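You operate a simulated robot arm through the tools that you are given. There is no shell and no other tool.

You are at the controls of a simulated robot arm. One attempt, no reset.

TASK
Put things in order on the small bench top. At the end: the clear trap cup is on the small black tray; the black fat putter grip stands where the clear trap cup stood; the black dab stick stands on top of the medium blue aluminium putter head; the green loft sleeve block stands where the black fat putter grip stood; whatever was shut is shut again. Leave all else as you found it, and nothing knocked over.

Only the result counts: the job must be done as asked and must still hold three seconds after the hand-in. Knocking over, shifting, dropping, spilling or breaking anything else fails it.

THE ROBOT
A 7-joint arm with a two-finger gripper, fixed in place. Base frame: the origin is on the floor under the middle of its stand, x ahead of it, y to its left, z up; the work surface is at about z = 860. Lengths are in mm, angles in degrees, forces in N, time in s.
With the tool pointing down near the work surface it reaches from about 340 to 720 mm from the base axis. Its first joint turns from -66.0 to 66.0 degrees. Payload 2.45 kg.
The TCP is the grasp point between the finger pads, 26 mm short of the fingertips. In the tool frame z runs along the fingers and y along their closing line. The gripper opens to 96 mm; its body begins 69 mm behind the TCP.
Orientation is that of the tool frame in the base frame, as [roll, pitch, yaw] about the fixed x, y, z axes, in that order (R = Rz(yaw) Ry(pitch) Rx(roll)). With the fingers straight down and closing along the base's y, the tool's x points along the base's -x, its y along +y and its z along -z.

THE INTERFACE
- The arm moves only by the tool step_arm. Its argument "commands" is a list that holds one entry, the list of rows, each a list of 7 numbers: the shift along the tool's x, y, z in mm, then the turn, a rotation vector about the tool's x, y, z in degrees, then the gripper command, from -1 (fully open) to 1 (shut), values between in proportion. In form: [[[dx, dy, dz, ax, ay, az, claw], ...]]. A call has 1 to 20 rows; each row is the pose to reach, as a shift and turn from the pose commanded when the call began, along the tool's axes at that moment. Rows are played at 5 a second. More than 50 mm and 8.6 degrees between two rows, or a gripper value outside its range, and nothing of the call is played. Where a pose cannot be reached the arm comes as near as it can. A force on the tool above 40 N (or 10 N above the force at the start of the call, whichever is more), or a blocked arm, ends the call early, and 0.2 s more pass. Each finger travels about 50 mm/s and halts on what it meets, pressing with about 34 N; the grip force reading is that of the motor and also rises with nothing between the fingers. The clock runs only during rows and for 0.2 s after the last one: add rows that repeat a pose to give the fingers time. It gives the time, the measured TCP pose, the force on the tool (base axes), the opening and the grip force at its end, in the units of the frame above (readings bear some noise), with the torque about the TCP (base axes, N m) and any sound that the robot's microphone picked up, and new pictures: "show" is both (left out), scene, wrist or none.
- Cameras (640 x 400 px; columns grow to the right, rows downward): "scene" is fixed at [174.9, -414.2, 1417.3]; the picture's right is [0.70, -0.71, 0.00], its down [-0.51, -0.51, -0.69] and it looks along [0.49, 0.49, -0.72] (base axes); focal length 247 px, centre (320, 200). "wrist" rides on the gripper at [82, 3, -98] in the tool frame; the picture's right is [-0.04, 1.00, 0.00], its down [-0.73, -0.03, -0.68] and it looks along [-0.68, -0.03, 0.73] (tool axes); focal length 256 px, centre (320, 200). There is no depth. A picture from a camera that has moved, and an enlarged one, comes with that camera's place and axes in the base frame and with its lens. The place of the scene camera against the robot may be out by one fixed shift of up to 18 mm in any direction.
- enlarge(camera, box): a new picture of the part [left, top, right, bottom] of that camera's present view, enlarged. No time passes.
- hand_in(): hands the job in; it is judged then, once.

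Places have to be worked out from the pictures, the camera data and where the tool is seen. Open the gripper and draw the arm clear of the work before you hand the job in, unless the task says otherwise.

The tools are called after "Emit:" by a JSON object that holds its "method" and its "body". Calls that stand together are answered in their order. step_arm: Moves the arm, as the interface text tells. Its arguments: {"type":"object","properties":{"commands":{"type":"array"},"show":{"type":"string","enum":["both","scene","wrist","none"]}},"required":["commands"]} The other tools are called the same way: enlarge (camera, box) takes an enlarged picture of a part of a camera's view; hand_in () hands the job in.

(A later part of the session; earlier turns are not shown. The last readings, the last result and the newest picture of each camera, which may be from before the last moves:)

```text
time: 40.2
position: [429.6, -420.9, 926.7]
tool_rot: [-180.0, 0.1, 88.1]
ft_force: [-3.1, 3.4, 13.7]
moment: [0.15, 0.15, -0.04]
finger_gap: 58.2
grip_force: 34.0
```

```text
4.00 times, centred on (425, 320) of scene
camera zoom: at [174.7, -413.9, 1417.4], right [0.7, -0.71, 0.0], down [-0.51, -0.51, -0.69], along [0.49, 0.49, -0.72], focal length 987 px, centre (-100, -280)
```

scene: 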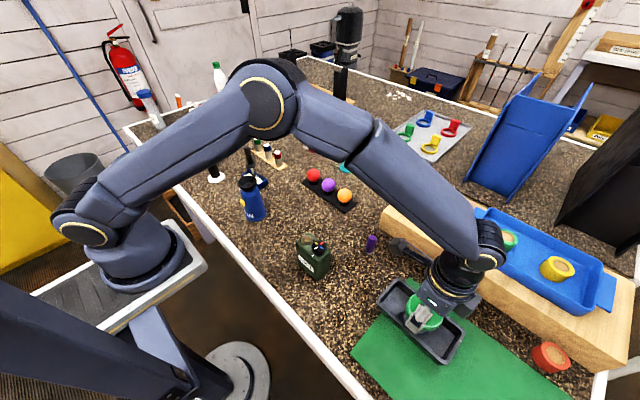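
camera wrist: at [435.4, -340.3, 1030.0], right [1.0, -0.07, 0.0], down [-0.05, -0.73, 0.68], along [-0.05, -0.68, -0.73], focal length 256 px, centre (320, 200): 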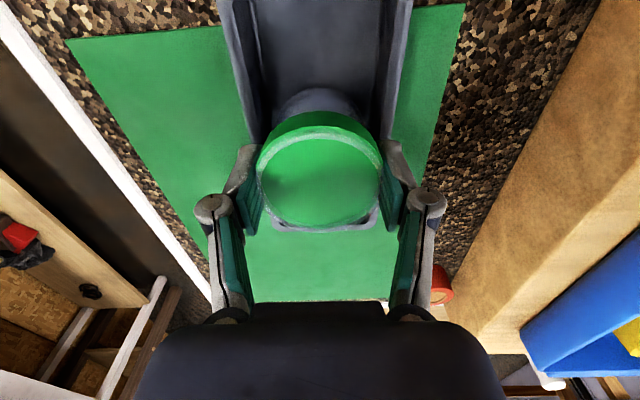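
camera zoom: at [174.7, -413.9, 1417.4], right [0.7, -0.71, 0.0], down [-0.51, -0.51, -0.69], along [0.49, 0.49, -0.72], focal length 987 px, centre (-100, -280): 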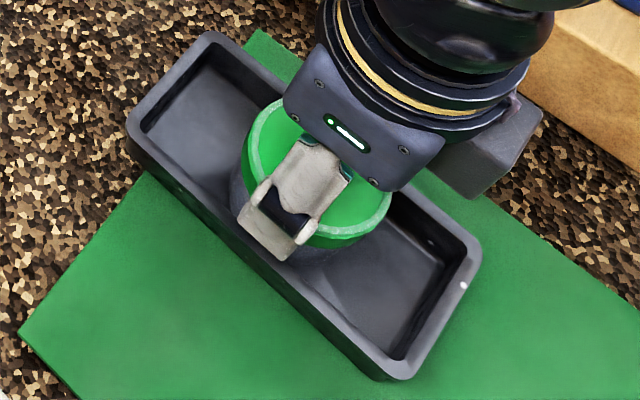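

It looks seated on the tray floor. Easing 0.4 mm, then opening slowly to ~74 mm and checking.

Emit:
{"method": "step_arm", "body": {"commands": [[[0, 0, -0.4, 0, 0, 0, 0.3], [0, 0, -0.4, 0, 0, 0, -0.2], [0, 0, -0.4, 0, 0, 0, -0.3], [0, 0, -0.4, 0, 0, 0, -0.4], [0, 0, -0.4, 0, 0, 0, -0.5], [0, 0, -0.4, 0, 0, 0, -0.55], [0, 0, -0.4, 0, 0, 0, -0.55]]], "show": "both"}}

Emit:
{"method": "enlarge", "body": {"camera": "wrist", "box": [220, 50, 420, 240]}}

Emit:
{"method": "enlarge", "body": {"camera": "scene", "box": [380, 270, 470, 370]}}

```text
time: 41.8
position: [429.3, -421.1, 926.4]
tool_rot: [180.0, 0.0, 88.0]
ft_force: [-0.1, 0.8, 0.0]
moment: [0.0, 0.0, 0.03]
finger_gap: 74.3
grip_force: 0.1
camera wrist: at [435.5, -340.3, 1024.8], right [1.0, -0.07, 0.0], down [-0.06, -0.73, 0.68], along [-0.05, -0.68, -0.73], focal length 256 px, centre (320, 200)
```

scene: 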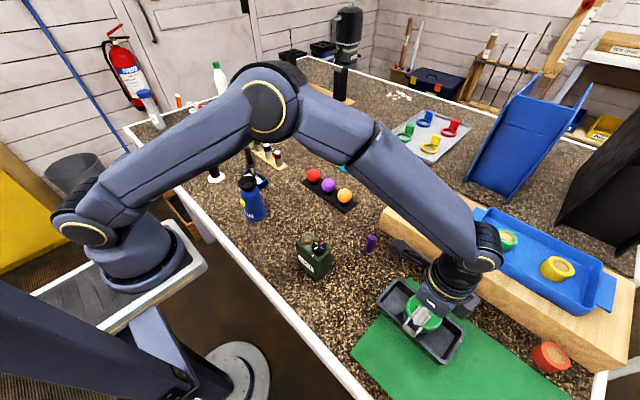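
wrist: 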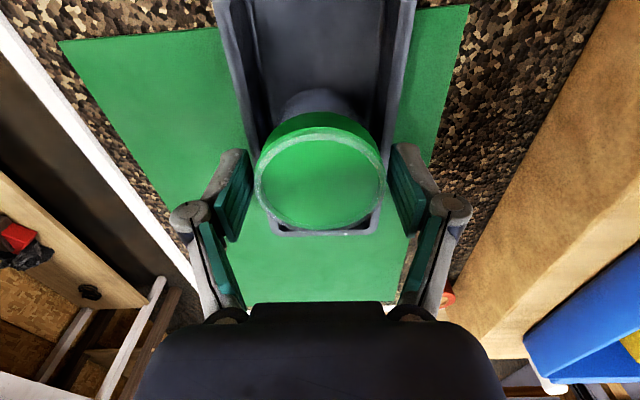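

```text
2.11 times, centred on (320, 145) of wrist
camera zoom: at [435.5, -340.3, 1024.8], right [1.0, -0.07, 0.0], down [-0.06, -0.73, 0.68], along [-0.05, -0.68, -0.73], focal length 539 px, centre (320, 316)
```

zoom: 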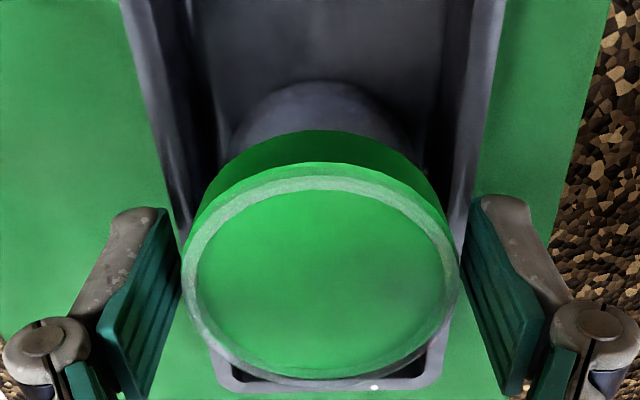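

```text
4.00 times, centred on (425, 320) of scene
camera zoom: at [174.9, -414.2, 1417.3], right [0.7, -0.71, 0.0], down [-0.51, -0.51, -0.69], along [0.49, 0.49, -0.72], focal length 987 px, centre (-100, -280)
```

zoom: 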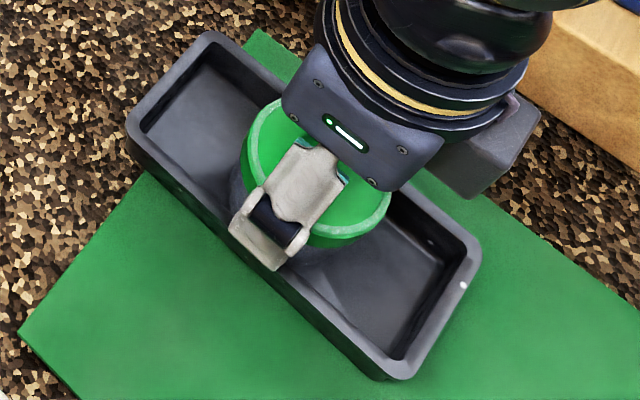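

The cup stands freely in the tray, lid on. Retreating straight up and flying over to the tall black grip at ≈ (369, 289).

Emit:
{"method": "step_arm", "body": {"commands": [[[0, 0, -20, 0, 0, 0, -0.55], [0, 0, -65, 0, 0, 0, -0.55], [0, 0, -110, 0, 0, 0, -0.55], [0, 0, -155, 0, 0, 0, -0.55], [0, 0, -200, 0, 0, 0, -0.55], [21.2, -2.5, -200, 0, 0, -2.8, -0.55], [63.7, -7.6, -200, 0, 0, -8.3, -0.55], [109.7, -13.1, -200, 0, 0, -14.3, -0.55], [155.7, -18.6, -200, 0, 0, -20.2, -0.55], [201.6, -24.1, -200, 0, 0, -26.2, -0.55], [247.6, -29.6, -200, 0, 0, -32.2, -0.55], [293.6, -35.2, -200, 0, 0, -38.2, -0.55], [339.6, -40.7, -200, 0, 0, -44.2, -0.55], [385.6, -46.2, -200, 0, 0, -50.1, -0.4], [431.6, -51.7, -200, 0, 0, -56.1, -0.25], [477.6, -57.2, -200, 0, 0, -62.1, -0.25], [523.6, -62.7, -200, 0, 0, -68.1, -0.25], [569.5, -68.2, -200, 0, 0, -74.1, -0.25], [600, -71.8, -200, 0, 0, -78, -0.25], [610, -73.1, -200, 0, 0, -79.3, -0.25]]], "show": "both"}}

Emit:
{"method": "enlarge", "body": {"camera": "scene", "box": [370, 260, 480, 370]}}

```text
time: 46.0
position: [377.9, 189.9, 1125.5]
tool_rot: [180.0, 0.0, 167.5]
ft_force: [0.8, -0.2, 0.0]
moment: [0.02, -0.01, 0.01]
finger_gap: 59.9
grip_force: 0.1
camera wrist: at [298.1, 210.7, 1224.3], right [0.26, 0.97, 0.0], down [0.71, -0.19, 0.68], along [0.66, -0.18, -0.73], focal length 256 px, centre (320, 200)
```

scene: 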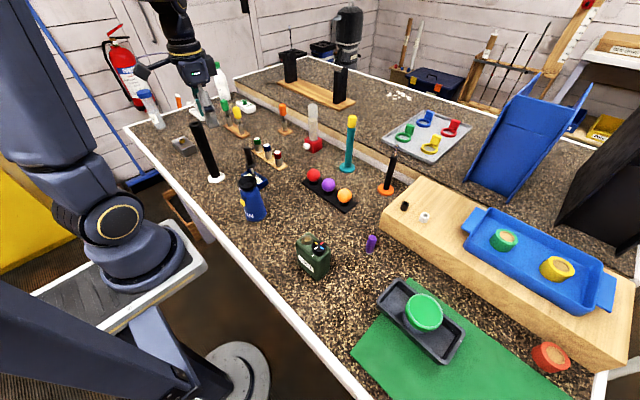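
wrist: 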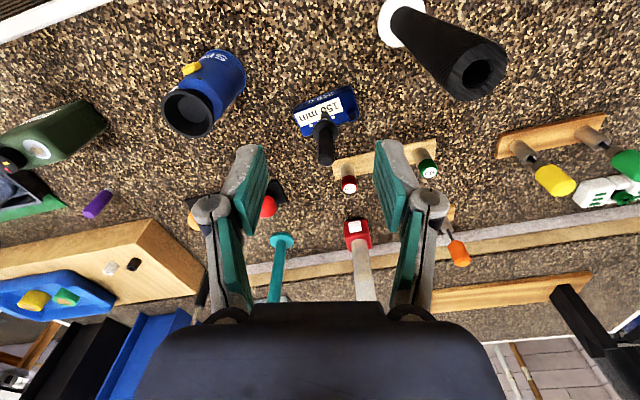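

```text
3.64 times, centred on (425, 315) of scene
camera zoom: at [174.9, -414.2, 1417.3], right [0.7, -0.71, 0.0], down [-0.51, -0.51, -0.69], along [0.49, 0.49, -0.72], focal length 898 px, centre (-62, -218)
```

zoom: 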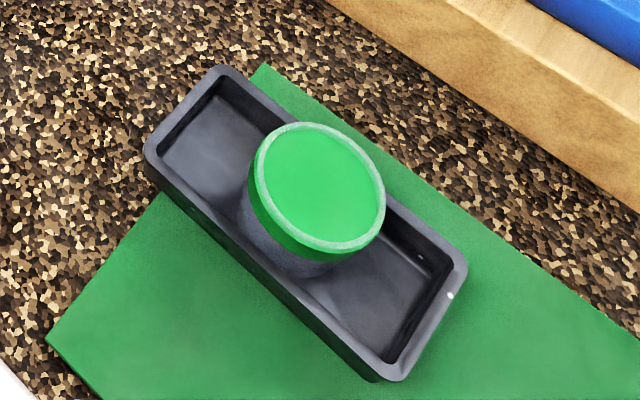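

Cup sits properly in the tray. Now refining the grip's position from this view.

Emit:
{"method": "enlarge", "body": {"camera": "wrist", "box": [370, 0, 520, 110]}}

```text
3.64 times, centred on (445, 55) of wrist
camera zoom: at [298.1, 210.7, 1224.3], right [0.26, 0.97, 0.0], down [0.71, -0.19, 0.68], along [0.66, -0.18, -0.73], focal length 931 px, centre (-134, 727)
```

zoom: 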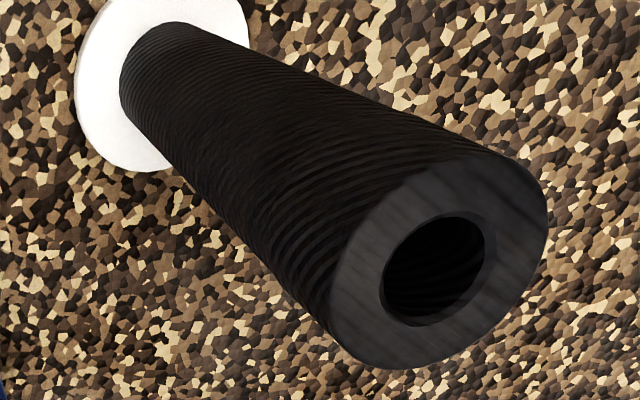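

Grip axis confirmed at (368.7, 289), top z≈1061. Moving above it with yaw 180.

Emit:
{"method": "step_arm", "body": {"commands": [[[10, 31, 0, 0, 0, -4, -0.25], [20, 63, 0, 0, 0, -8, -0.25], [30.4, 94.8, 0, 0, 0, -12.5, -0.25], [30.4, 94.8, 0, 0, 0, -12.5, -0.25]]], "show": "wrist"}}

Emit:
{"method": "enlarge", "body": {"camera": "wrist", "box": [250, 20, 390, 170]}}

```text
time: 47.0
position: [369.9, 289.7, 1126.1]
tool_rot: [180.0, 0.0, 179.7]
ft_force: [0.6, 0.4, -0.2]
moment: [-0.01, -0.01, 0.0]
finger_gap: 59.9
grip_force: 0.1
camera wrist: at [287.3, 293.0, 1225.2], right [0.04, 1.0, 0.0], down [0.73, -0.03, 0.68], along [0.68, -0.03, -0.73], focal length 256 px, centre (320, 200)
```

wrist: 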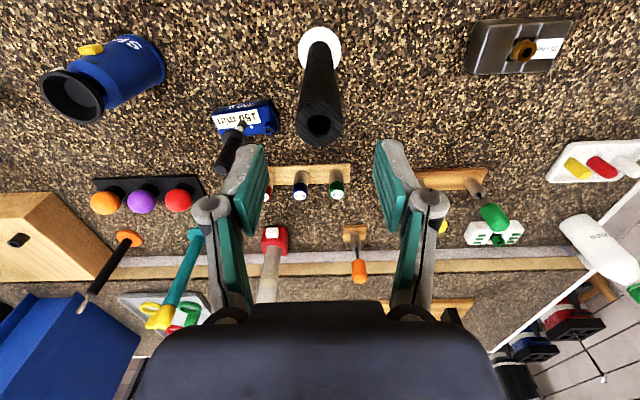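

```text
2.67 times, centred on (320, 95) of wrist
camera zoom: at [287.3, 293.0, 1225.2], right [0.04, 1.0, 0.0], down [0.73, -0.03, 0.68], along [0.68, -0.03, -0.73], focal length 683 px, centre (320, 480)
```

zoom: 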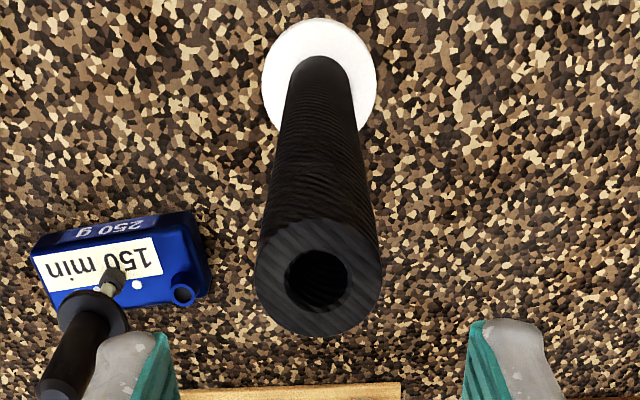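

Well aligned. Descending around the grip to z≈1008 (top ends ~16 mm below the palm).

Emit:
{"method": "step_arm", "body": {"commands": [[[0.5, -0.5, 30, 0, 0, 0, -0.25], [0.5, -0.5, 60, 0, 0, 0, -0.25], [0.5, -0.5, 90, 0, 0, 0, -0.25], [0.5, -0.5, 110, 0, 0, 0, -0.25], [0.5, -0.5, 118, 0, 0, 0, -0.25], [0.5, -0.5, 118, 0, 0, 0, -0.25]]], "show": "both"}}

```text
time: 48.4
position: [368.2, 289.4, 1008.9]
tool_rot: [179.9, 0.0, 179.8]
ft_force: [0.2, 0.4, -0.6]
moment: [-0.01, 0.0, 0.01]
finger_gap: 60.1
grip_force: 0.0
camera wrist: at [286.5, 292.0, 1106.4], right [0.04, 1.0, 0.0], down [0.73, -0.03, 0.68], along [0.68, -0.03, -0.73], focal length 256 px, centre (320, 200)
```

scene: 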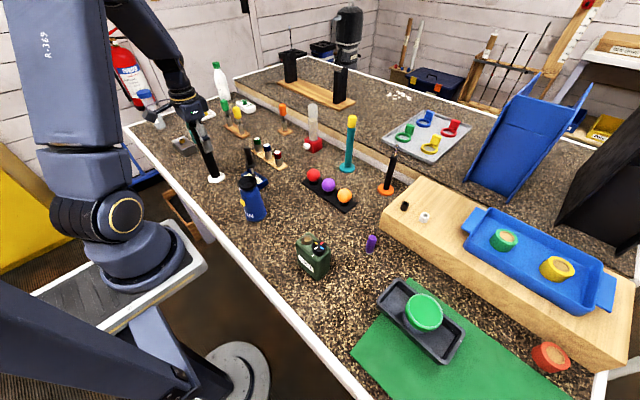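
wrist: 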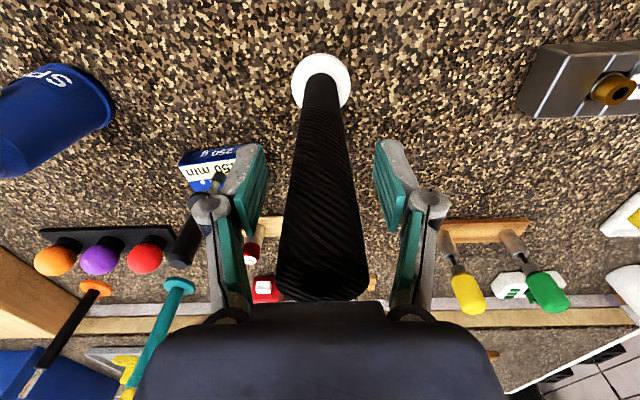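

The grip stands centred between the pads; foot centre reads ≈ (368, 289). Closing gradually.

Emit:
{"method": "step_arm", "body": {"commands": [[[0, 0, 0, 0, 0, 0, 0], [0, 0, 0, 0, 0, 0, 0.15], [0, 0, 0, 0, 0, 0, 0.25], [0, 0, 0, 0, 0, 0, 0.35], [0, 0, 0, 0, 0, 0, 0.6], [0, 0, 0, 0, 0, 0, 1], [0, 0, 0, 0, 0, 0, 1]]], "show": "wrist"}}

```text
time: 50.0
position: [367.8, 290.2, 1007.0]
tool_rot: [179.9, 0.0, 179.8]
ft_force: [-0.4, 0.4, 0.7]
moment: [0.05, -0.05, -0.03]
finger_gap: 30.8
grip_force: 33.9
camera wrist: at [286.5, 292.1, 1106.7], right [0.04, 1.0, 0.0], down [0.73, -0.03, 0.68], along [0.68, -0.03, -0.73], focal length 256 px, centre (320, 200)
```

wrist: 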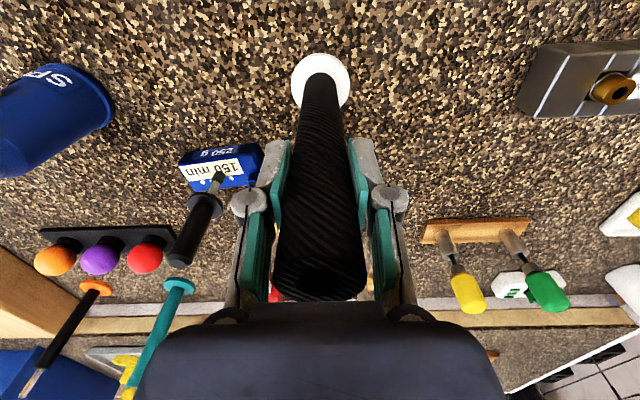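

Gripped (30.8 mm). Lifting slowly 160 mm so its foot clears the dab stick and can, then carrying to above the cup's old spot (469.4, 19.5).

Emit:
{"method": "step_arm", "body": {"commands": [[[0, 0, -5, 0, 0, 0, 1], [0, 0, -20, 0, 0, 0, 1], [0, 0, -50, 0, 0, 0, 1], [0, 0, -85, 0, 0, 0, 1], [0, 0, -120, 0, 0, 0, 1], [0, 0, -150, 0, 0, 0, 1], [0, 0, -160, 0, 0, 0, 1], [0, 0, -160, 0, 0, 0, 1]]], "show": "both"}}

```text
time: 51.8
position: [369.2, 289.0, 1168.8]
tool_rot: [-180.0, 0.1, 179.8]
ft_force: [-0.4, -0.1, -0.3]
moment: [0.0, 0.02, 0.0]
finger_gap: 30.8
grip_force: 33.5
camera wrist: at [286.3, 292.0, 1267.5], right [0.04, 1.0, 0.0], down [0.73, -0.03, 0.68], along [0.68, -0.03, -0.73], focal length 256 px, centre (320, 200)
```

scene: 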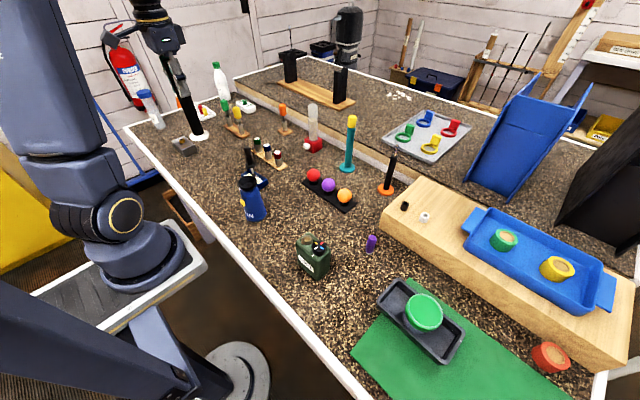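
wrist: 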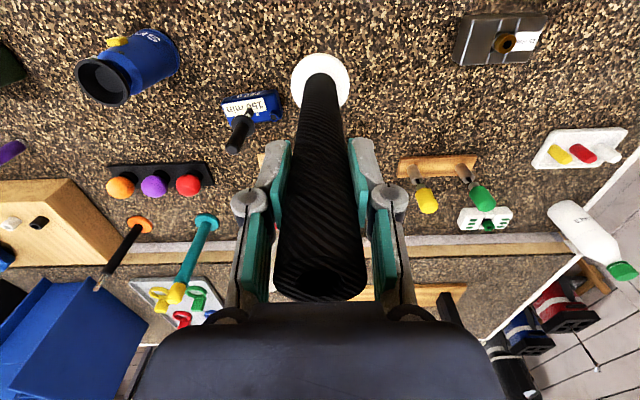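

Grip hangs straight with its white foot attached. Carrying it over to the cup's old spot at height.

Emit:
{"method": "step_arm", "body": {"commands": [[[-7, -18, 0, 0, 0, 0, 1], [-20, -52, 0, 0, 0, 0, 1], [-34, -90, 0, 0, 0, 0, 1], [-48, -128, 0, 0, 0, 0, 1], [-63, -166, 0, 0, 0, 0, 1], [-78, -204, 0, 0, 0, 0, 1], [-91, -240, 0, 0, 0, 0, 1], [-100, -262, 0, 0, 0, 0, 1], [-102.4, -269.1, 0, 0, 0, 0, 1], [-102.4, -269.1, 0, 0, 0, 0, 1]]], "show": "both"}}

```text
time: 54.0
position: [470.1, 19.7, 1167.6]
tool_rot: [-179.9, 0.0, 179.7]
ft_force: [0.8, 0.4, -1.1]
moment: [0.02, 0.02, 0.0]
finger_gap: 30.5
grip_force: 33.8
camera wrist: at [388.2, 23.0, 1266.2], right [0.04, 1.0, 0.0], down [0.73, -0.03, 0.68], along [0.68, -0.03, -0.73], focal length 256 px, centre (320, 200)
```

scene: 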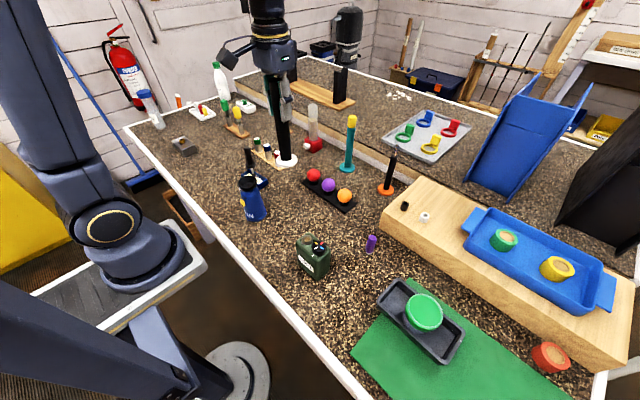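
wrist: 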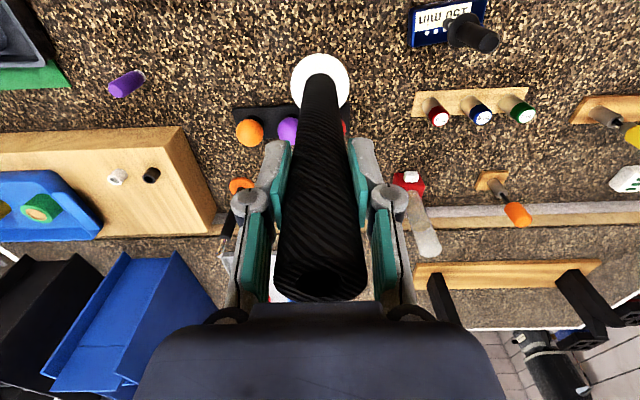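

Descending toward the table, stopping ~8 mm above.

Emit:
{"method": "step_arm", "body": {"commands": [[[0, 0, 20, 0, 0, 0, 1], [0, 0, 55, 0, 0, 0, 1], [0, 0, 90, 0, 0, 0, 1], [0, 0, 120, 0, 0, 0, 1], [0, 0, 142, 0, 0, 0, 1], [0, 0, 152, 0, 0, 0, 1], [0, 0, 152, 0, 0, 0, 1]]], "show": "both"}}

Emit:
{"method": "enlarge", "body": {"camera": "scene", "box": [230, 120, 350, 220]}}

```text
time: 55.6
position: [470.2, 20.1, 1015.1]
tool_rot: [180.0, 0.0, 179.7]
ft_force: [1.2, -1.0, -1.3]
moment: [0.0, 0.04, -0.02]
finger_gap: 30.8
grip_force: 34.3
camera wrist: at [387.7, 22.8, 1115.0], right [0.04, 1.0, 0.0], down [0.73, -0.03, 0.68], along [0.68, -0.03, -0.73], focal length 256 px, centre (320, 200)
```

scene: 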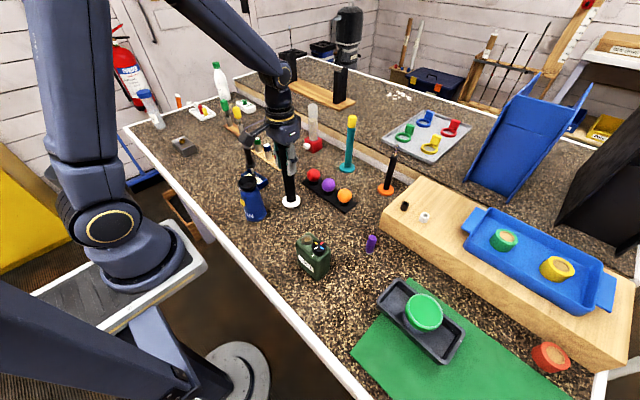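
wrist: 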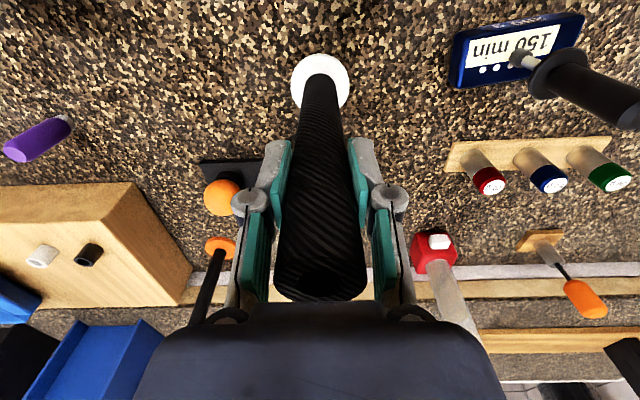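

```text
4.00 times, centred on (290, 170) of scene
camera zoom: at [175.0, -414.2, 1417.3], right [0.7, -0.71, 0.0], down [-0.51, -0.51, -0.69], along [0.49, 0.49, -0.72], focal length 987 px, centre (440, 320)
```

zoom: 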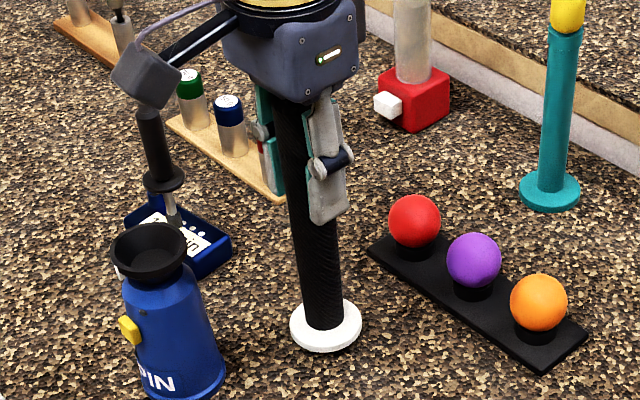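

Position looks right against the cup's old pixel. Lowering the last few millimetres carefully.

Emit:
{"method": "step_arm", "body": {"commands": [[[0, 0, 2, 0, 0, 0, 1], [0, 0, 4, 0, 0, 0, 1], [0, 0, 5.5, 0, 0, 0, 1], [0, 0, 5.5, 0, 0, 0, 1]]], "show": "none"}}

```text
time: 56.6
position: [468.6, 20.3, 1010.5]
tool_rot: [-180.0, 0.0, 179.8]
ft_force: [-0.1, 0.6, -1.0]
moment: [-0.04, -0.01, 0.0]
finger_gap: 30.5
grip_force: 34.1
```

Emit:
{"method": "step_arm", "body": {"commands": [[[0, 0, 0.8, 0, 0, 0, 1], [0, 0, 1.6, 0, 0, 0, 1], [0, 0, 1.6, 0, 0, 0, 1]]], "show": "none"}}

```text
time: 57.4
position: [470.1, 20.0, 1008.4]
tool_rot: [180.0, 0.0, 179.9]
ft_force: [0.5, 0.0, -1.4]
moment: [-0.03, 0.0, 0.01]
finger_gap: 30.7
grip_force: 33.5
```

Emit:
{"method": "step_arm", "body": {"commands": [[[0, 0, 0.6, 0, 0, 0, 1], [0, 0, 1.0, 0, 0, 0, 1], [0, 0, 1.0, 0, 0, 0, 1]]], "show": "none"}}

```text
time: 58.2
position: [468.8, 20.2, 1008.0]
tool_rot: [180.0, 0.0, 179.9]
ft_force: [-0.4, 0.3, -0.7]
moment: [0.0, 0.01, -0.02]
finger_gap: 30.9
grip_force: 33.8
```

Emit:
{"method": "step_arm", "body": {"commands": [[[0, 0, 0.5, 0, 0, 0, 1], [0, 0, 0.9, 0, 0, 0, 1], [0, 0, 0.9, 0, 0, 0, 1]]], "show": "none"}}

```text
time: 59.0
position: [469.7, 20.5, 1008.0]
tool_rot: [180.0, 0.1, 179.8]
ft_force: [-3.3, -0.4, 17.9]
moment: [-0.02, 0.32, 0.02]
finger_gap: 30.9
grip_force: 34.4
```

Contact at 18 N: it's on the table. Easing 0.5 mm and opening slowly.

Emit:
{"method": "step_arm", "body": {"commands": [[[0, 0, -0.5, 0, 0, 0, 1], [0, 0, -0.5, 0, 0, 0, 0.3], [0, 0, -0.5, 0, 0, 0, 0.2], [0, 0, -0.5, 0, 0, 0, 0.1], [0, 0, -0.5, 0, 0, 0, -0.1], [0, 0, -0.5, 0, 0, 0, -0.3], [0, 0, -0.5, 0, 0, 0, -0.3]]], "show": "both"}}

Emit:
{"method": "enlarge", "body": {"camera": "scene", "box": [230, 120, 350, 220]}}

```text
time: 60.6
position: [470.2, 20.5, 1008.0]
tool_rot: [180.0, 0.0, 179.8]
ft_force: [-0.8, -0.4, -0.4]
moment: [0.0, 0.0, 0.0]
finger_gap: 62.4
grip_force: 0.0
camera wrist: at [387.7, 22.9, 1106.1], right [0.04, 1.0, 0.0], down [0.73, -0.03, 0.68], along [0.68, -0.03, -0.73], focal length 256 px, centre (320, 200)
```

scene: 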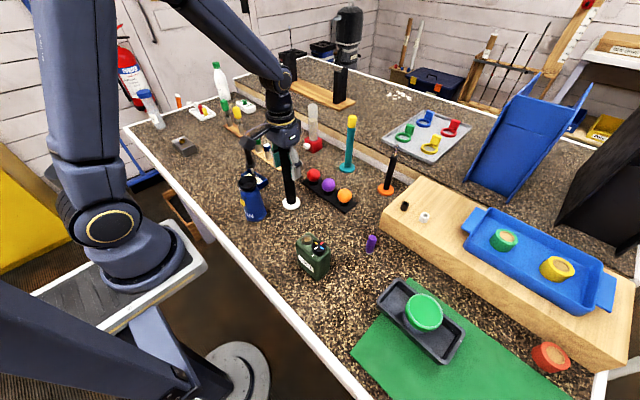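
wrist: 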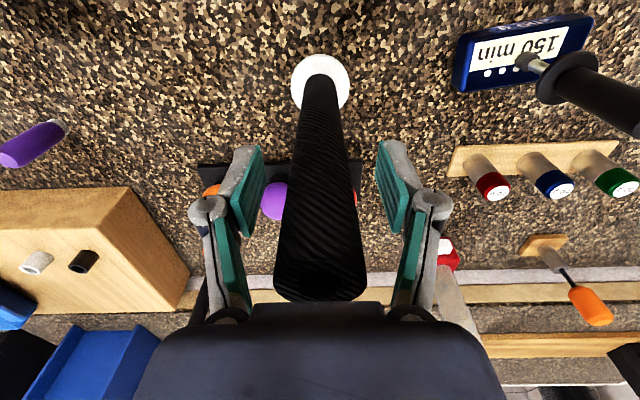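

```text
4.00 times, centred on (290, 170) of scene
camera zoom: at [174.9, -414.2, 1417.3], right [0.7, -0.71, 0.0], down [-0.51, -0.51, -0.69], along [0.49, 0.49, -0.72], focal length 987 px, centre (440, 320)
```

zoom: 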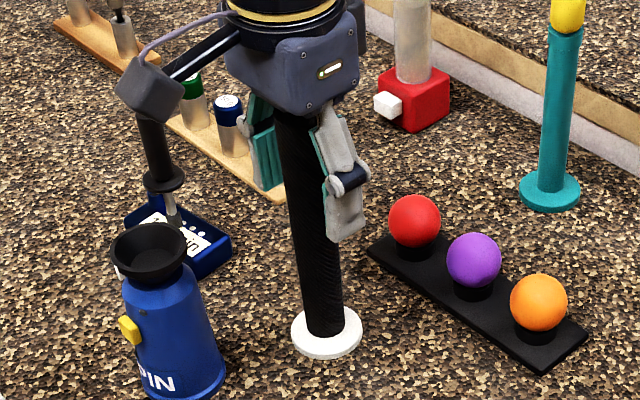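

The grip stands where the cup was. Retreating upward, then moving to survey the green LOFT block.

Emit:
{"method": "step_arm", "body": {"commands": [[[0, 0, -15, 0, 0, 0, -0.3], [0, 0, -55, 0, 0, 0, -0.3], [0, 0, -100, 0, 0, 0, -0.3], [0, 0, -135, 0, 0, 0, -0.3], [15, -25, -135, 0, 0, 0, -0.5], [38, -60, -135, 0, 0, 0, -0.8], [61, -96, -135, 0, 0, 0, -1], [84, -132, -135, 0, 0, 0, -1], [107, -168, -130, 0, 0, 0, -1], [125, -197, -110, 0, 0, 0, -1], [130, -205, -90, 0, 0, 0, -1], [130, -205, -90, 0, 0, 0, -1]]], "show": "both"}}

Emit:
{"method": "enlarge", "body": {"camera": "scene", "box": [220, 110, 340, 220]}}

Emit:
{"method": "enlarge", "body": {"camera": "wrist", "box": [240, 40, 400, 180]}}

```text
time: 63.2
position: [338.9, -184.2, 1097.5]
tool_rot: [-180.0, -0.1, 179.9]
ft_force: [0.0, -0.7, -0.6]
moment: [0.01, 0.03, 0.04]
finger_gap: 95.9
grip_force: 0.0
camera wrist: at [256.6, -181.6, 1196.9], right [0.04, 1.0, 0.0], down [0.73, -0.03, 0.68], along [0.68, -0.03, -0.73], focal length 256 px, centre (320, 200)
```

scene: 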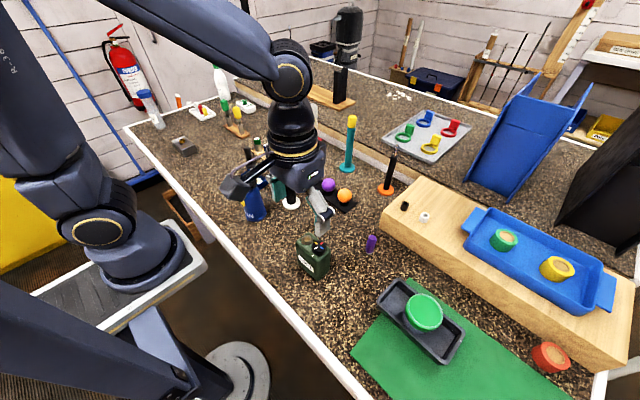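
wrist: 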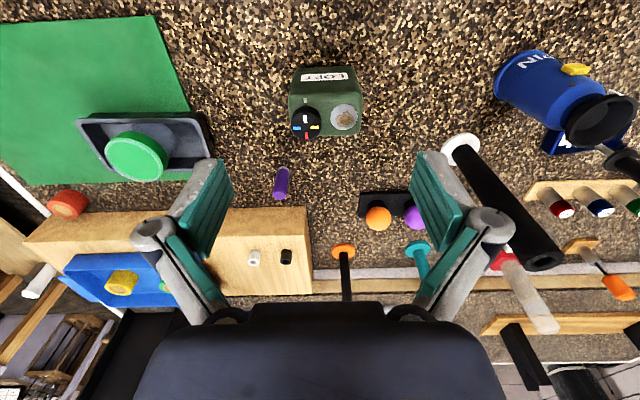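

```text
3.64 times, centred on (280, 165) of scene
camera zoom: at [174.9, -414.2, 1417.3], right [0.7, -0.71, 0.0], down [-0.51, -0.51, -0.69], along [0.49, 0.49, -0.72], focal length 898 px, centre (466, 327)
```

zoom: 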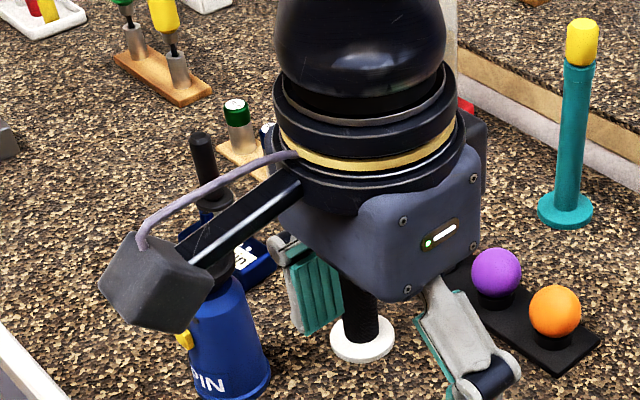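

```text
2.86 times, centred on (320, 110) of wrist
camera zoom: at [256.6, -181.6, 1196.9], right [0.04, 1.0, 0.0], down [0.73, -0.03, 0.68], along [0.68, -0.03, -0.73], focal length 731 px, centre (320, 457)
```

zoom: 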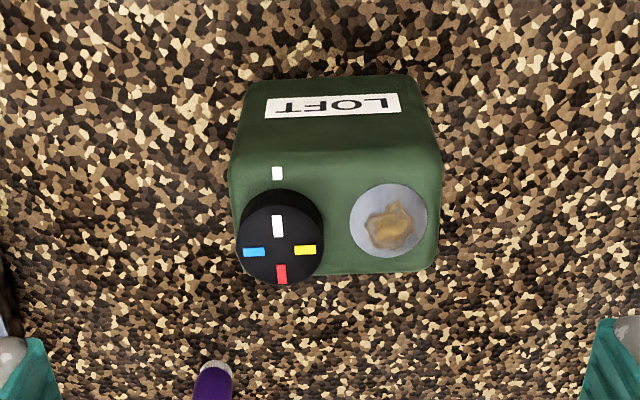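

The block is ≈45 (x) × 73 (y) × 82 high, centred near (373.5, −181), with a cap up to ≈958. I'll grip its ends along y (yaw ≈180) so its orientation is kept; first moving right above for a finer look.

Emit:
{"method": "step_arm", "body": {"commands": [[[-17, 1.6, 20, 0, 0, 0, -1], [-34.5, 3.2, 47, 0, 0, 0, -1], [-34.5, 3.2, 47, 0, 0, 0, -1]]], "show": "wrist"}}

Emit:
{"method": "enlarge", "body": {"camera": "wrist", "box": [220, 0, 420, 160]}}

```text
time: 64.0
position: [372.7, -181.1, 1052.3]
tool_rot: [-180.0, 0.0, 179.8]
ft_force: [-0.9, 0.3, -0.3]
moment: [-0.01, 0.05, -0.01]
finger_gap: 95.8
grip_force: 0.1
camera wrist: at [291.6, -178.1, 1149.7], right [0.04, 1.0, 0.0], down [0.73, -0.03, 0.68], along [0.68, -0.03, -0.73], focal length 256 px, centre (320, 200)
```

wrist: 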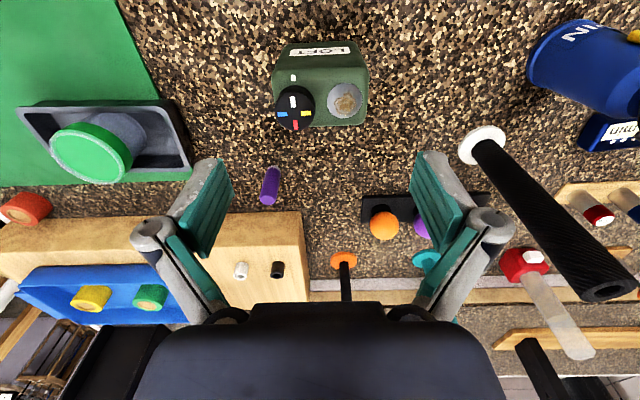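

```text
2.50 times, centred on (320, 80) of wrist
camera zoom: at [291.6, -178.1, 1149.7], right [0.04, 1.0, 0.0], down [0.73, -0.03, 0.68], along [0.68, -0.03, -0.73], focal length 640 px, centre (320, 500)
```

zoom: 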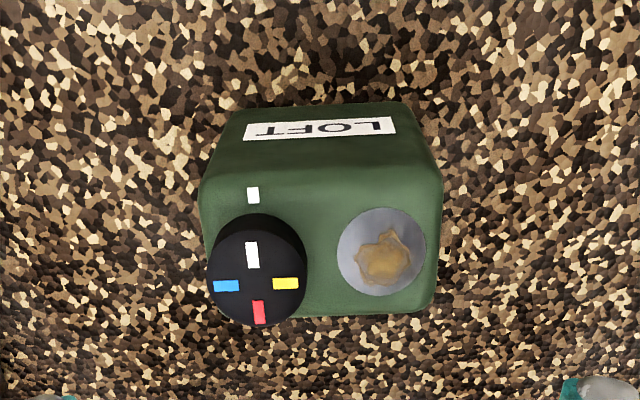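

Block centre ≈ (374.3, −180.8), rotated ~2°. Trimming pose and descending to just above its top for a final check.

Emit:
{"method": "step_arm", "body": {"commands": [[[-1.6, 0.3, 20, 0, 0, -2, -1], [-1.6, 0.3, 50, 0, 0, -2, -1], [-1.6, 0.3, 72, 0, 0, -2, -1], [-1.6, 0.3, 80, 0, 0, -2, -1], [-1.6, 0.3, 80, 0, 0, -2, -1]]], "show": "both"}}

Emit:
{"method": "enlarge", "body": {"camera": "wrist", "box": [200, 40, 440, 230]}}

Emit:
{"method": "enlarge", "body": {"camera": "scene", "box": [270, 200, 370, 290]}}

```text
time: 65.2
position: [374.4, -180.0, 970.2]
tool_rot: [180.0, 0.1, -178.1]
ft_force: [0.5, -0.2, -0.7]
moment: [-0.01, -0.02, 0.03]
finger_gap: 96.1
grip_force: 0.0
camera wrist: at [292.8, -180.9, 1068.9], right [0.01, 1.0, 0.0], down [0.73, -0.01, 0.68], along [0.68, -0.01, -0.73], focal length 256 px, centre (320, 200)
```

scene: 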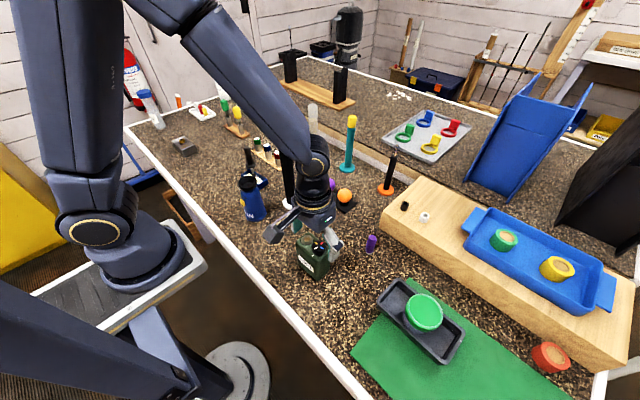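
wrist: 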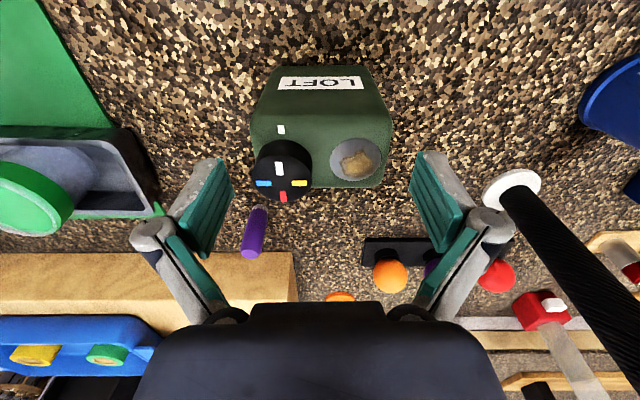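

```text
2.11 times, centred on (320, 135) of wrist
camera zoom: at [292.8, -180.9, 1068.9], right [0.01, 1.0, 0.0], down [0.73, -0.01, 0.68], along [0.68, -0.01, -0.73], focal length 539 px, centre (320, 337)
```

zoom: 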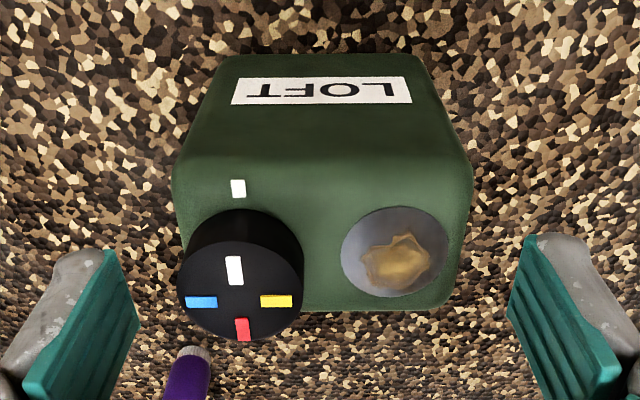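

```text
4.44 times, centred on (320, 245) of scene
camera zoom: at [174.9, -414.2, 1417.3], right [0.7, -0.71, 0.0], down [-0.51, -0.51, -0.69], along [0.49, 0.49, -0.72], focal length 1097 px, centre (320, 0)
```

zoom: 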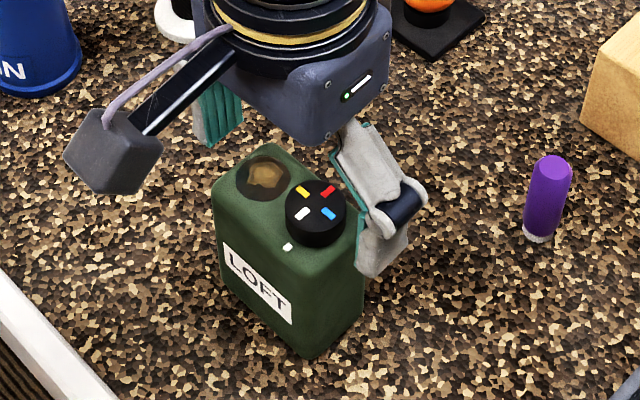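

Aligned. Descending to z≈905 and closing on the block's ends.

Emit:
{"method": "step_arm", "body": {"commands": [[[0, -0.5, 20, 0, 0, 0, -1], [0, -0.5, 40, 0, 0, 0, -1], [0, -0.5, 55, 0, 0, 0, -1], [0, -0.5, 65, 0, 0, 0, -1], [0, -0.5, 65, 0, 0, 0, -0.8], [0, -0.5, 65, 0, 0, 0, -0.65], [0, -0.5, 65, 0, 0, 0, -0.55], [0, -0.5, 65, 0, 0, 0, -0.45], [0, -0.5, 65, 0, 0, 0, -0.2], [0, -0.5, 65, 0, 0, 0, 0.5], [0, -0.5, 65, 0, 0, 0, 0.5]]], "show": "both"}}

Emit:
{"method": "enlarge", "body": {"camera": "scene", "box": [270, 200, 370, 290]}}

```text
time: 66.3
position: [378.1, -184.5, 907.8]
tool_rot: [-179.6, 0.5, -178.2]
ft_force: [-0.7, 1.7, 22.1]
moment: [1.1, 0.26, 0.26]
finger_gap: 93.1
grip_force: 18.3
stopped in row 5: the force on the tool passed its limit at 47 N (the readings are from after the stop); the commanded pose is now the measured one
camera wrist: at [295.0, -184.2, 1006.3], right [0.01, 1.0, -0.01], down [0.73, 0.0, 0.69], along [0.69, -0.01, -0.73], focal length 256 px, centre (320, 200)
```

scene: 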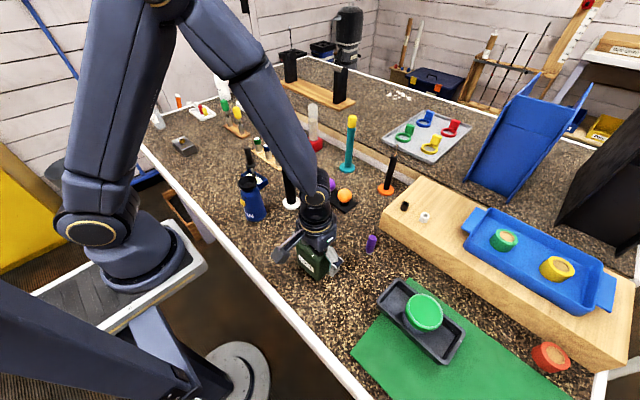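
wrist: 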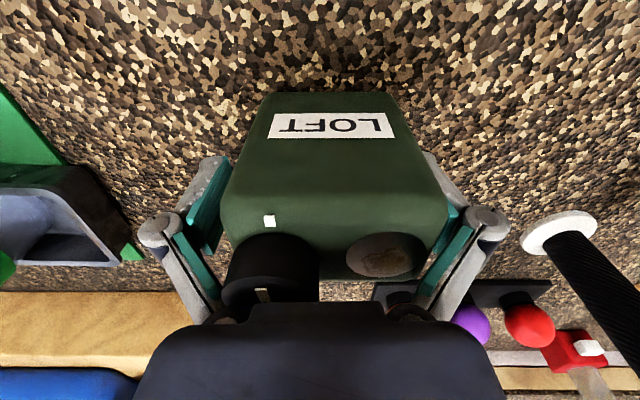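

```text
4.44 times, centred on (320, 245) of scene
camera zoom: at [174.7, -414.0, 1417.4], right [0.7, -0.71, 0.0], down [-0.51, -0.51, -0.69], along [0.49, 0.49, -0.72], focal length 1097 px, centre (320, 0)
```

zoom: 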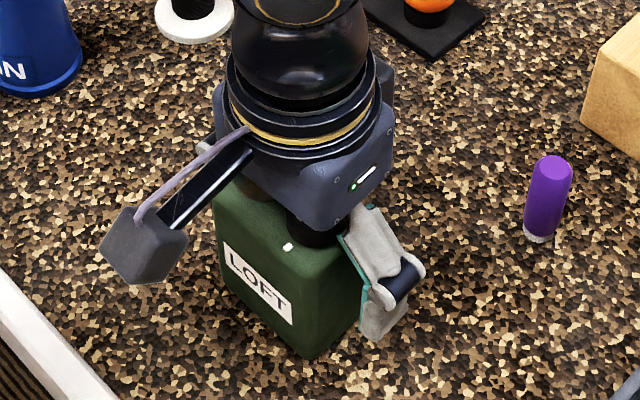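

The force limit tripped: with wide opening the slanted upper finger links touched the block's top edge (contact on the +y side). Opening fully and backing straight up 25 mm to inspect.

Emit:
{"method": "step_arm", "body": {"commands": [[[0, 0, -3, 0, 0, 0, -1], [0, 0, -8, 0, 0, 0, -1], [0, 0, -16, 0, 0, 0, -1], [0, 0, -30, 0, 0, 0, -1], [0, 0, -30, 0, 0, 0, -1]]], "show": "both"}}

Emit:
{"method": "enlarge", "body": {"camera": "wrist", "box": [200, 40, 440, 230]}}

Emit:
{"method": "enlarge", "body": {"camera": "scene", "box": [270, 200, 370, 290]}}

```text
time: 67.5
position: [377.2, -183.9, 938.9]
tool_rot: [-179.6, 0.5, -178.3]
ft_force: [0.3, 0.1, 0.2]
moment: [0.03, 0.02, -0.03]
finger_gap: 96.1
grip_force: 0.2
camera wrist: at [294.3, -183.7, 1035.6], right [0.01, 1.0, -0.01], down [0.73, 0.0, 0.69], along [0.69, -0.01, -0.73], focal length 256 px, centre (320, 200)
```

scene: 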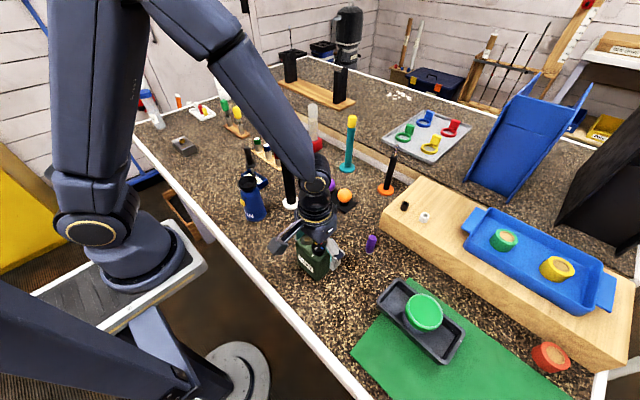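
wrist: 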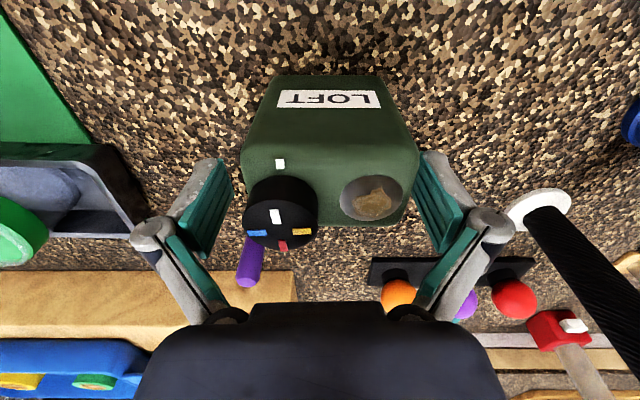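

```text
2.11 times, centred on (320, 135) of wrist
camera zoom: at [294.3, -183.7, 1035.6], right [0.01, 1.0, -0.01], down [0.73, 0.0, 0.69], along [0.69, -0.01, -0.73], focal length 539 px, centre (320, 337)
```

zoom: 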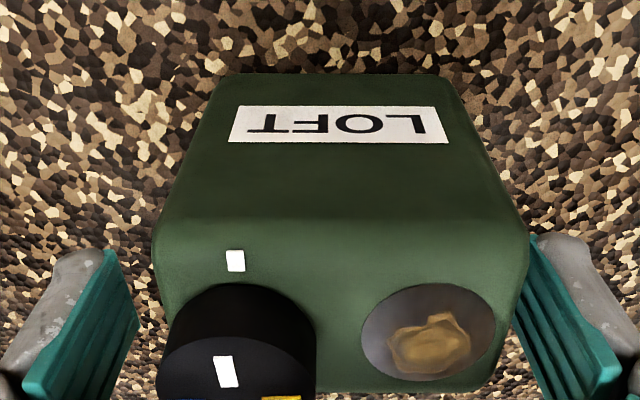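

```text
4.44 times, centred on (320, 245) of scene
camera zoom: at [174.9, -414.2, 1417.3], right [0.7, -0.71, 0.0], down [-0.51, -0.51, -0.69], along [0.49, 0.49, -0.72], focal length 1097 px, centre (320, 0)
```

zoom: 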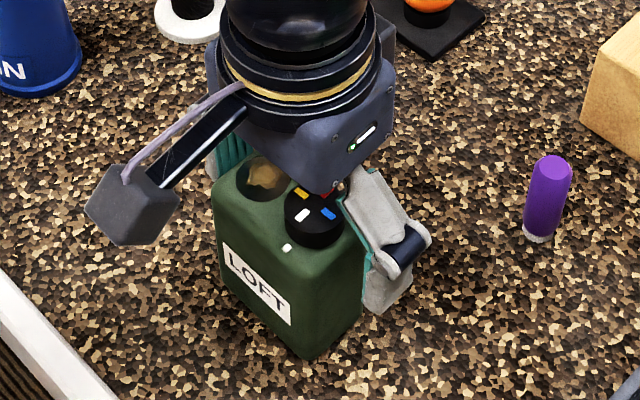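

The block stayed in place. The pads only allow ~20 mm of insertion above the TCP for this width, so I'll re-centre, level the tool, and grip higher at z≈923.

Emit:
{"method": "step_arm", "body": {"commands": [[[1.4, 1.6, 0, -0.2, 0.25, 0, -1], [2.8, 3.2, 0, -0.4, 0.5, 0, -1], [2.8, 3.2, 6, -0.4, 0.5, 0, -1], [2.8, 3.2, 12, -0.4, 0.5, 0, -1], [2.8, 3.2, 16, -0.4, 0.5, 0, -1], [2.8, 3.2, 16, -0.4, 0.5, 0, -1]]], "show": "both"}}

Emit:
{"method": "enlarge", "body": {"camera": "wrist", "box": [200, 60, 440, 260]}}

```text
time: 68.9
position: [374.5, -181.7, 921.1]
tool_rot: [180.0, 0.0, -178.4]
ft_force: [0.0, -0.4, 0.2]
moment: [0.0, 0.04, -0.01]
finger_gap: 95.9
grip_force: 0.1
camera wrist: at [293.0, -181.5, 1019.7], right [0.01, 1.0, 0.0], down [0.73, -0.01, 0.68], along [0.68, -0.01, -0.73], focal length 256 px, centre (320, 200)
```

scene: 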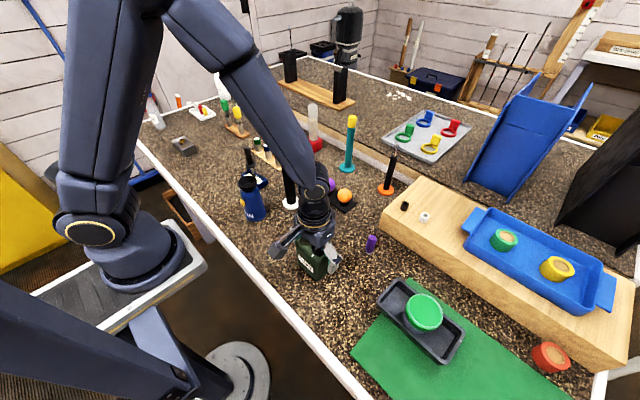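
wrist: 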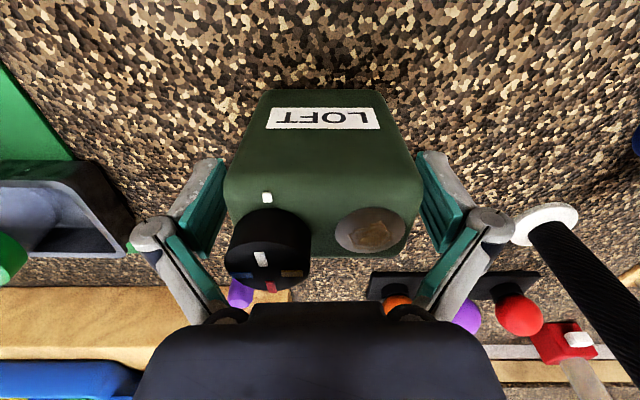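

```text
2.00 times, centred on (320, 160) of wrist
camera zoom: at [293.0, -181.5, 1019.7], right [0.01, 1.0, 0.0], down [0.73, -0.01, 0.68], along [0.68, -0.01, -0.73], focal length 512 px, centre (320, 280)
```

zoom: 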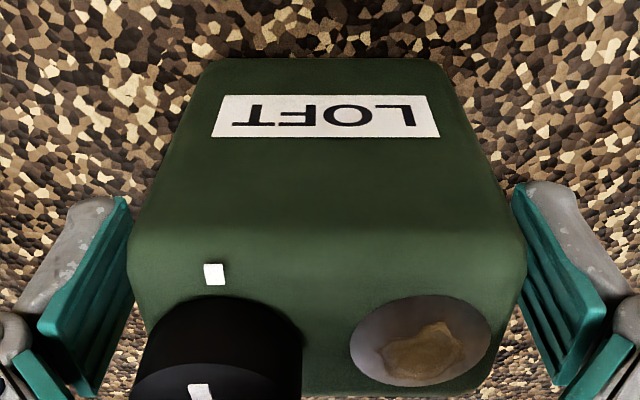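

No contact now; block is centred within ~1 mm. Closing gradually.

Emit:
{"method": "step_arm", "body": {"commands": [[[0, 1, 0, 0, 0, 0, -0.8], [0, 1, 0, 0, 0, 0, -0.7], [0, 1, 0, 0, 0, 0, -0.62], [0, 1, 0, 0, 0, 0, -0.56], [0, 1, 0, 0, 0, 0, -0.5], [0, 1, 0, 0, 0, 0, -0.3], [0, 1, 0, 0, 0, 0, 0.3], [0, 1, 0, 0, 0, 0, 0.3]]], "show": "both"}}

Emit:
{"method": "enlarge", "body": {"camera": "wrist", "box": [200, 60, 440, 260]}}

```text
time: 70.5
position: [375.3, -180.5, 922.8]
tool_rot: [180.0, 0.0, -178.2]
ft_force: [-3.4, 2.3, 12.1]
moment: [0.6, 0.26, 0.02]
finger_gap: 75.8
grip_force: 34.0
stopped in row 8: the force on the tool passed its limit at 41 N (the readings are from after the stop); the commanded pose is now the measured one
camera wrist: at [293.2, -180.4, 1021.0], right [0.01, 1.0, 0.0], down [0.73, -0.01, 0.68], along [0.68, -0.01, -0.73], focal length 256 px, centre (320, 200)
```

scene: 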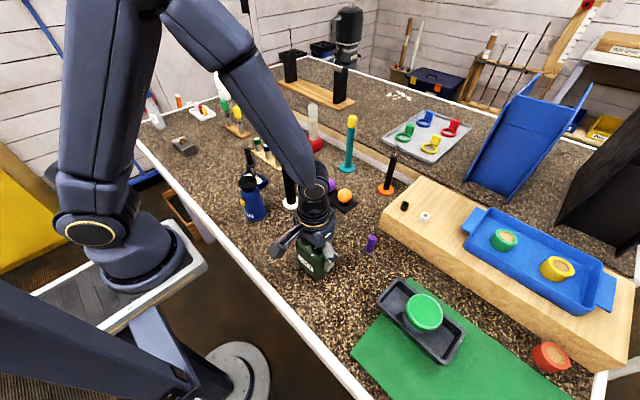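
wrist: 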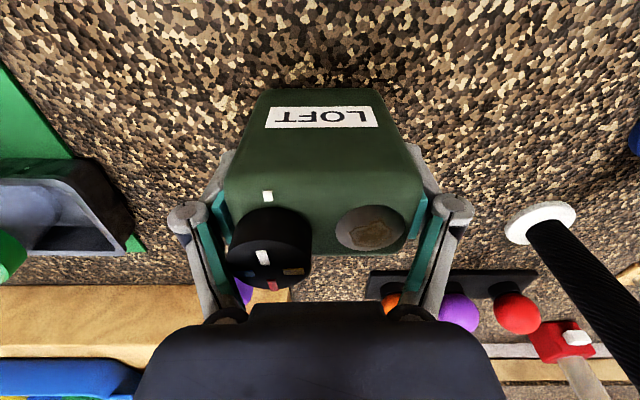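

```text
2.00 times, centred on (320, 160) of wrist
camera zoom: at [293.2, -180.4, 1021.0], right [0.01, 1.0, 0.0], down [0.73, -0.01, 0.68], along [0.68, -0.01, -0.73], focal length 512 px, centre (320, 280)
```

zoom: 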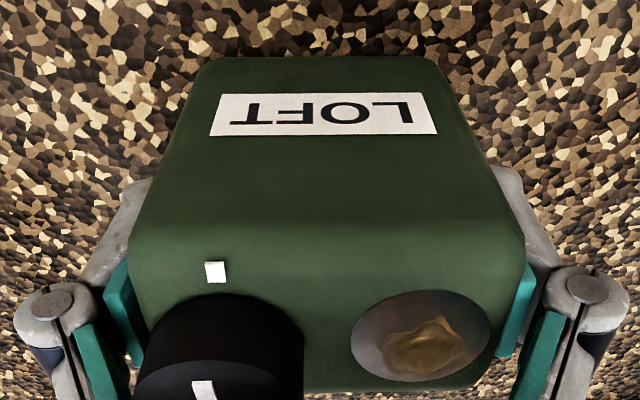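

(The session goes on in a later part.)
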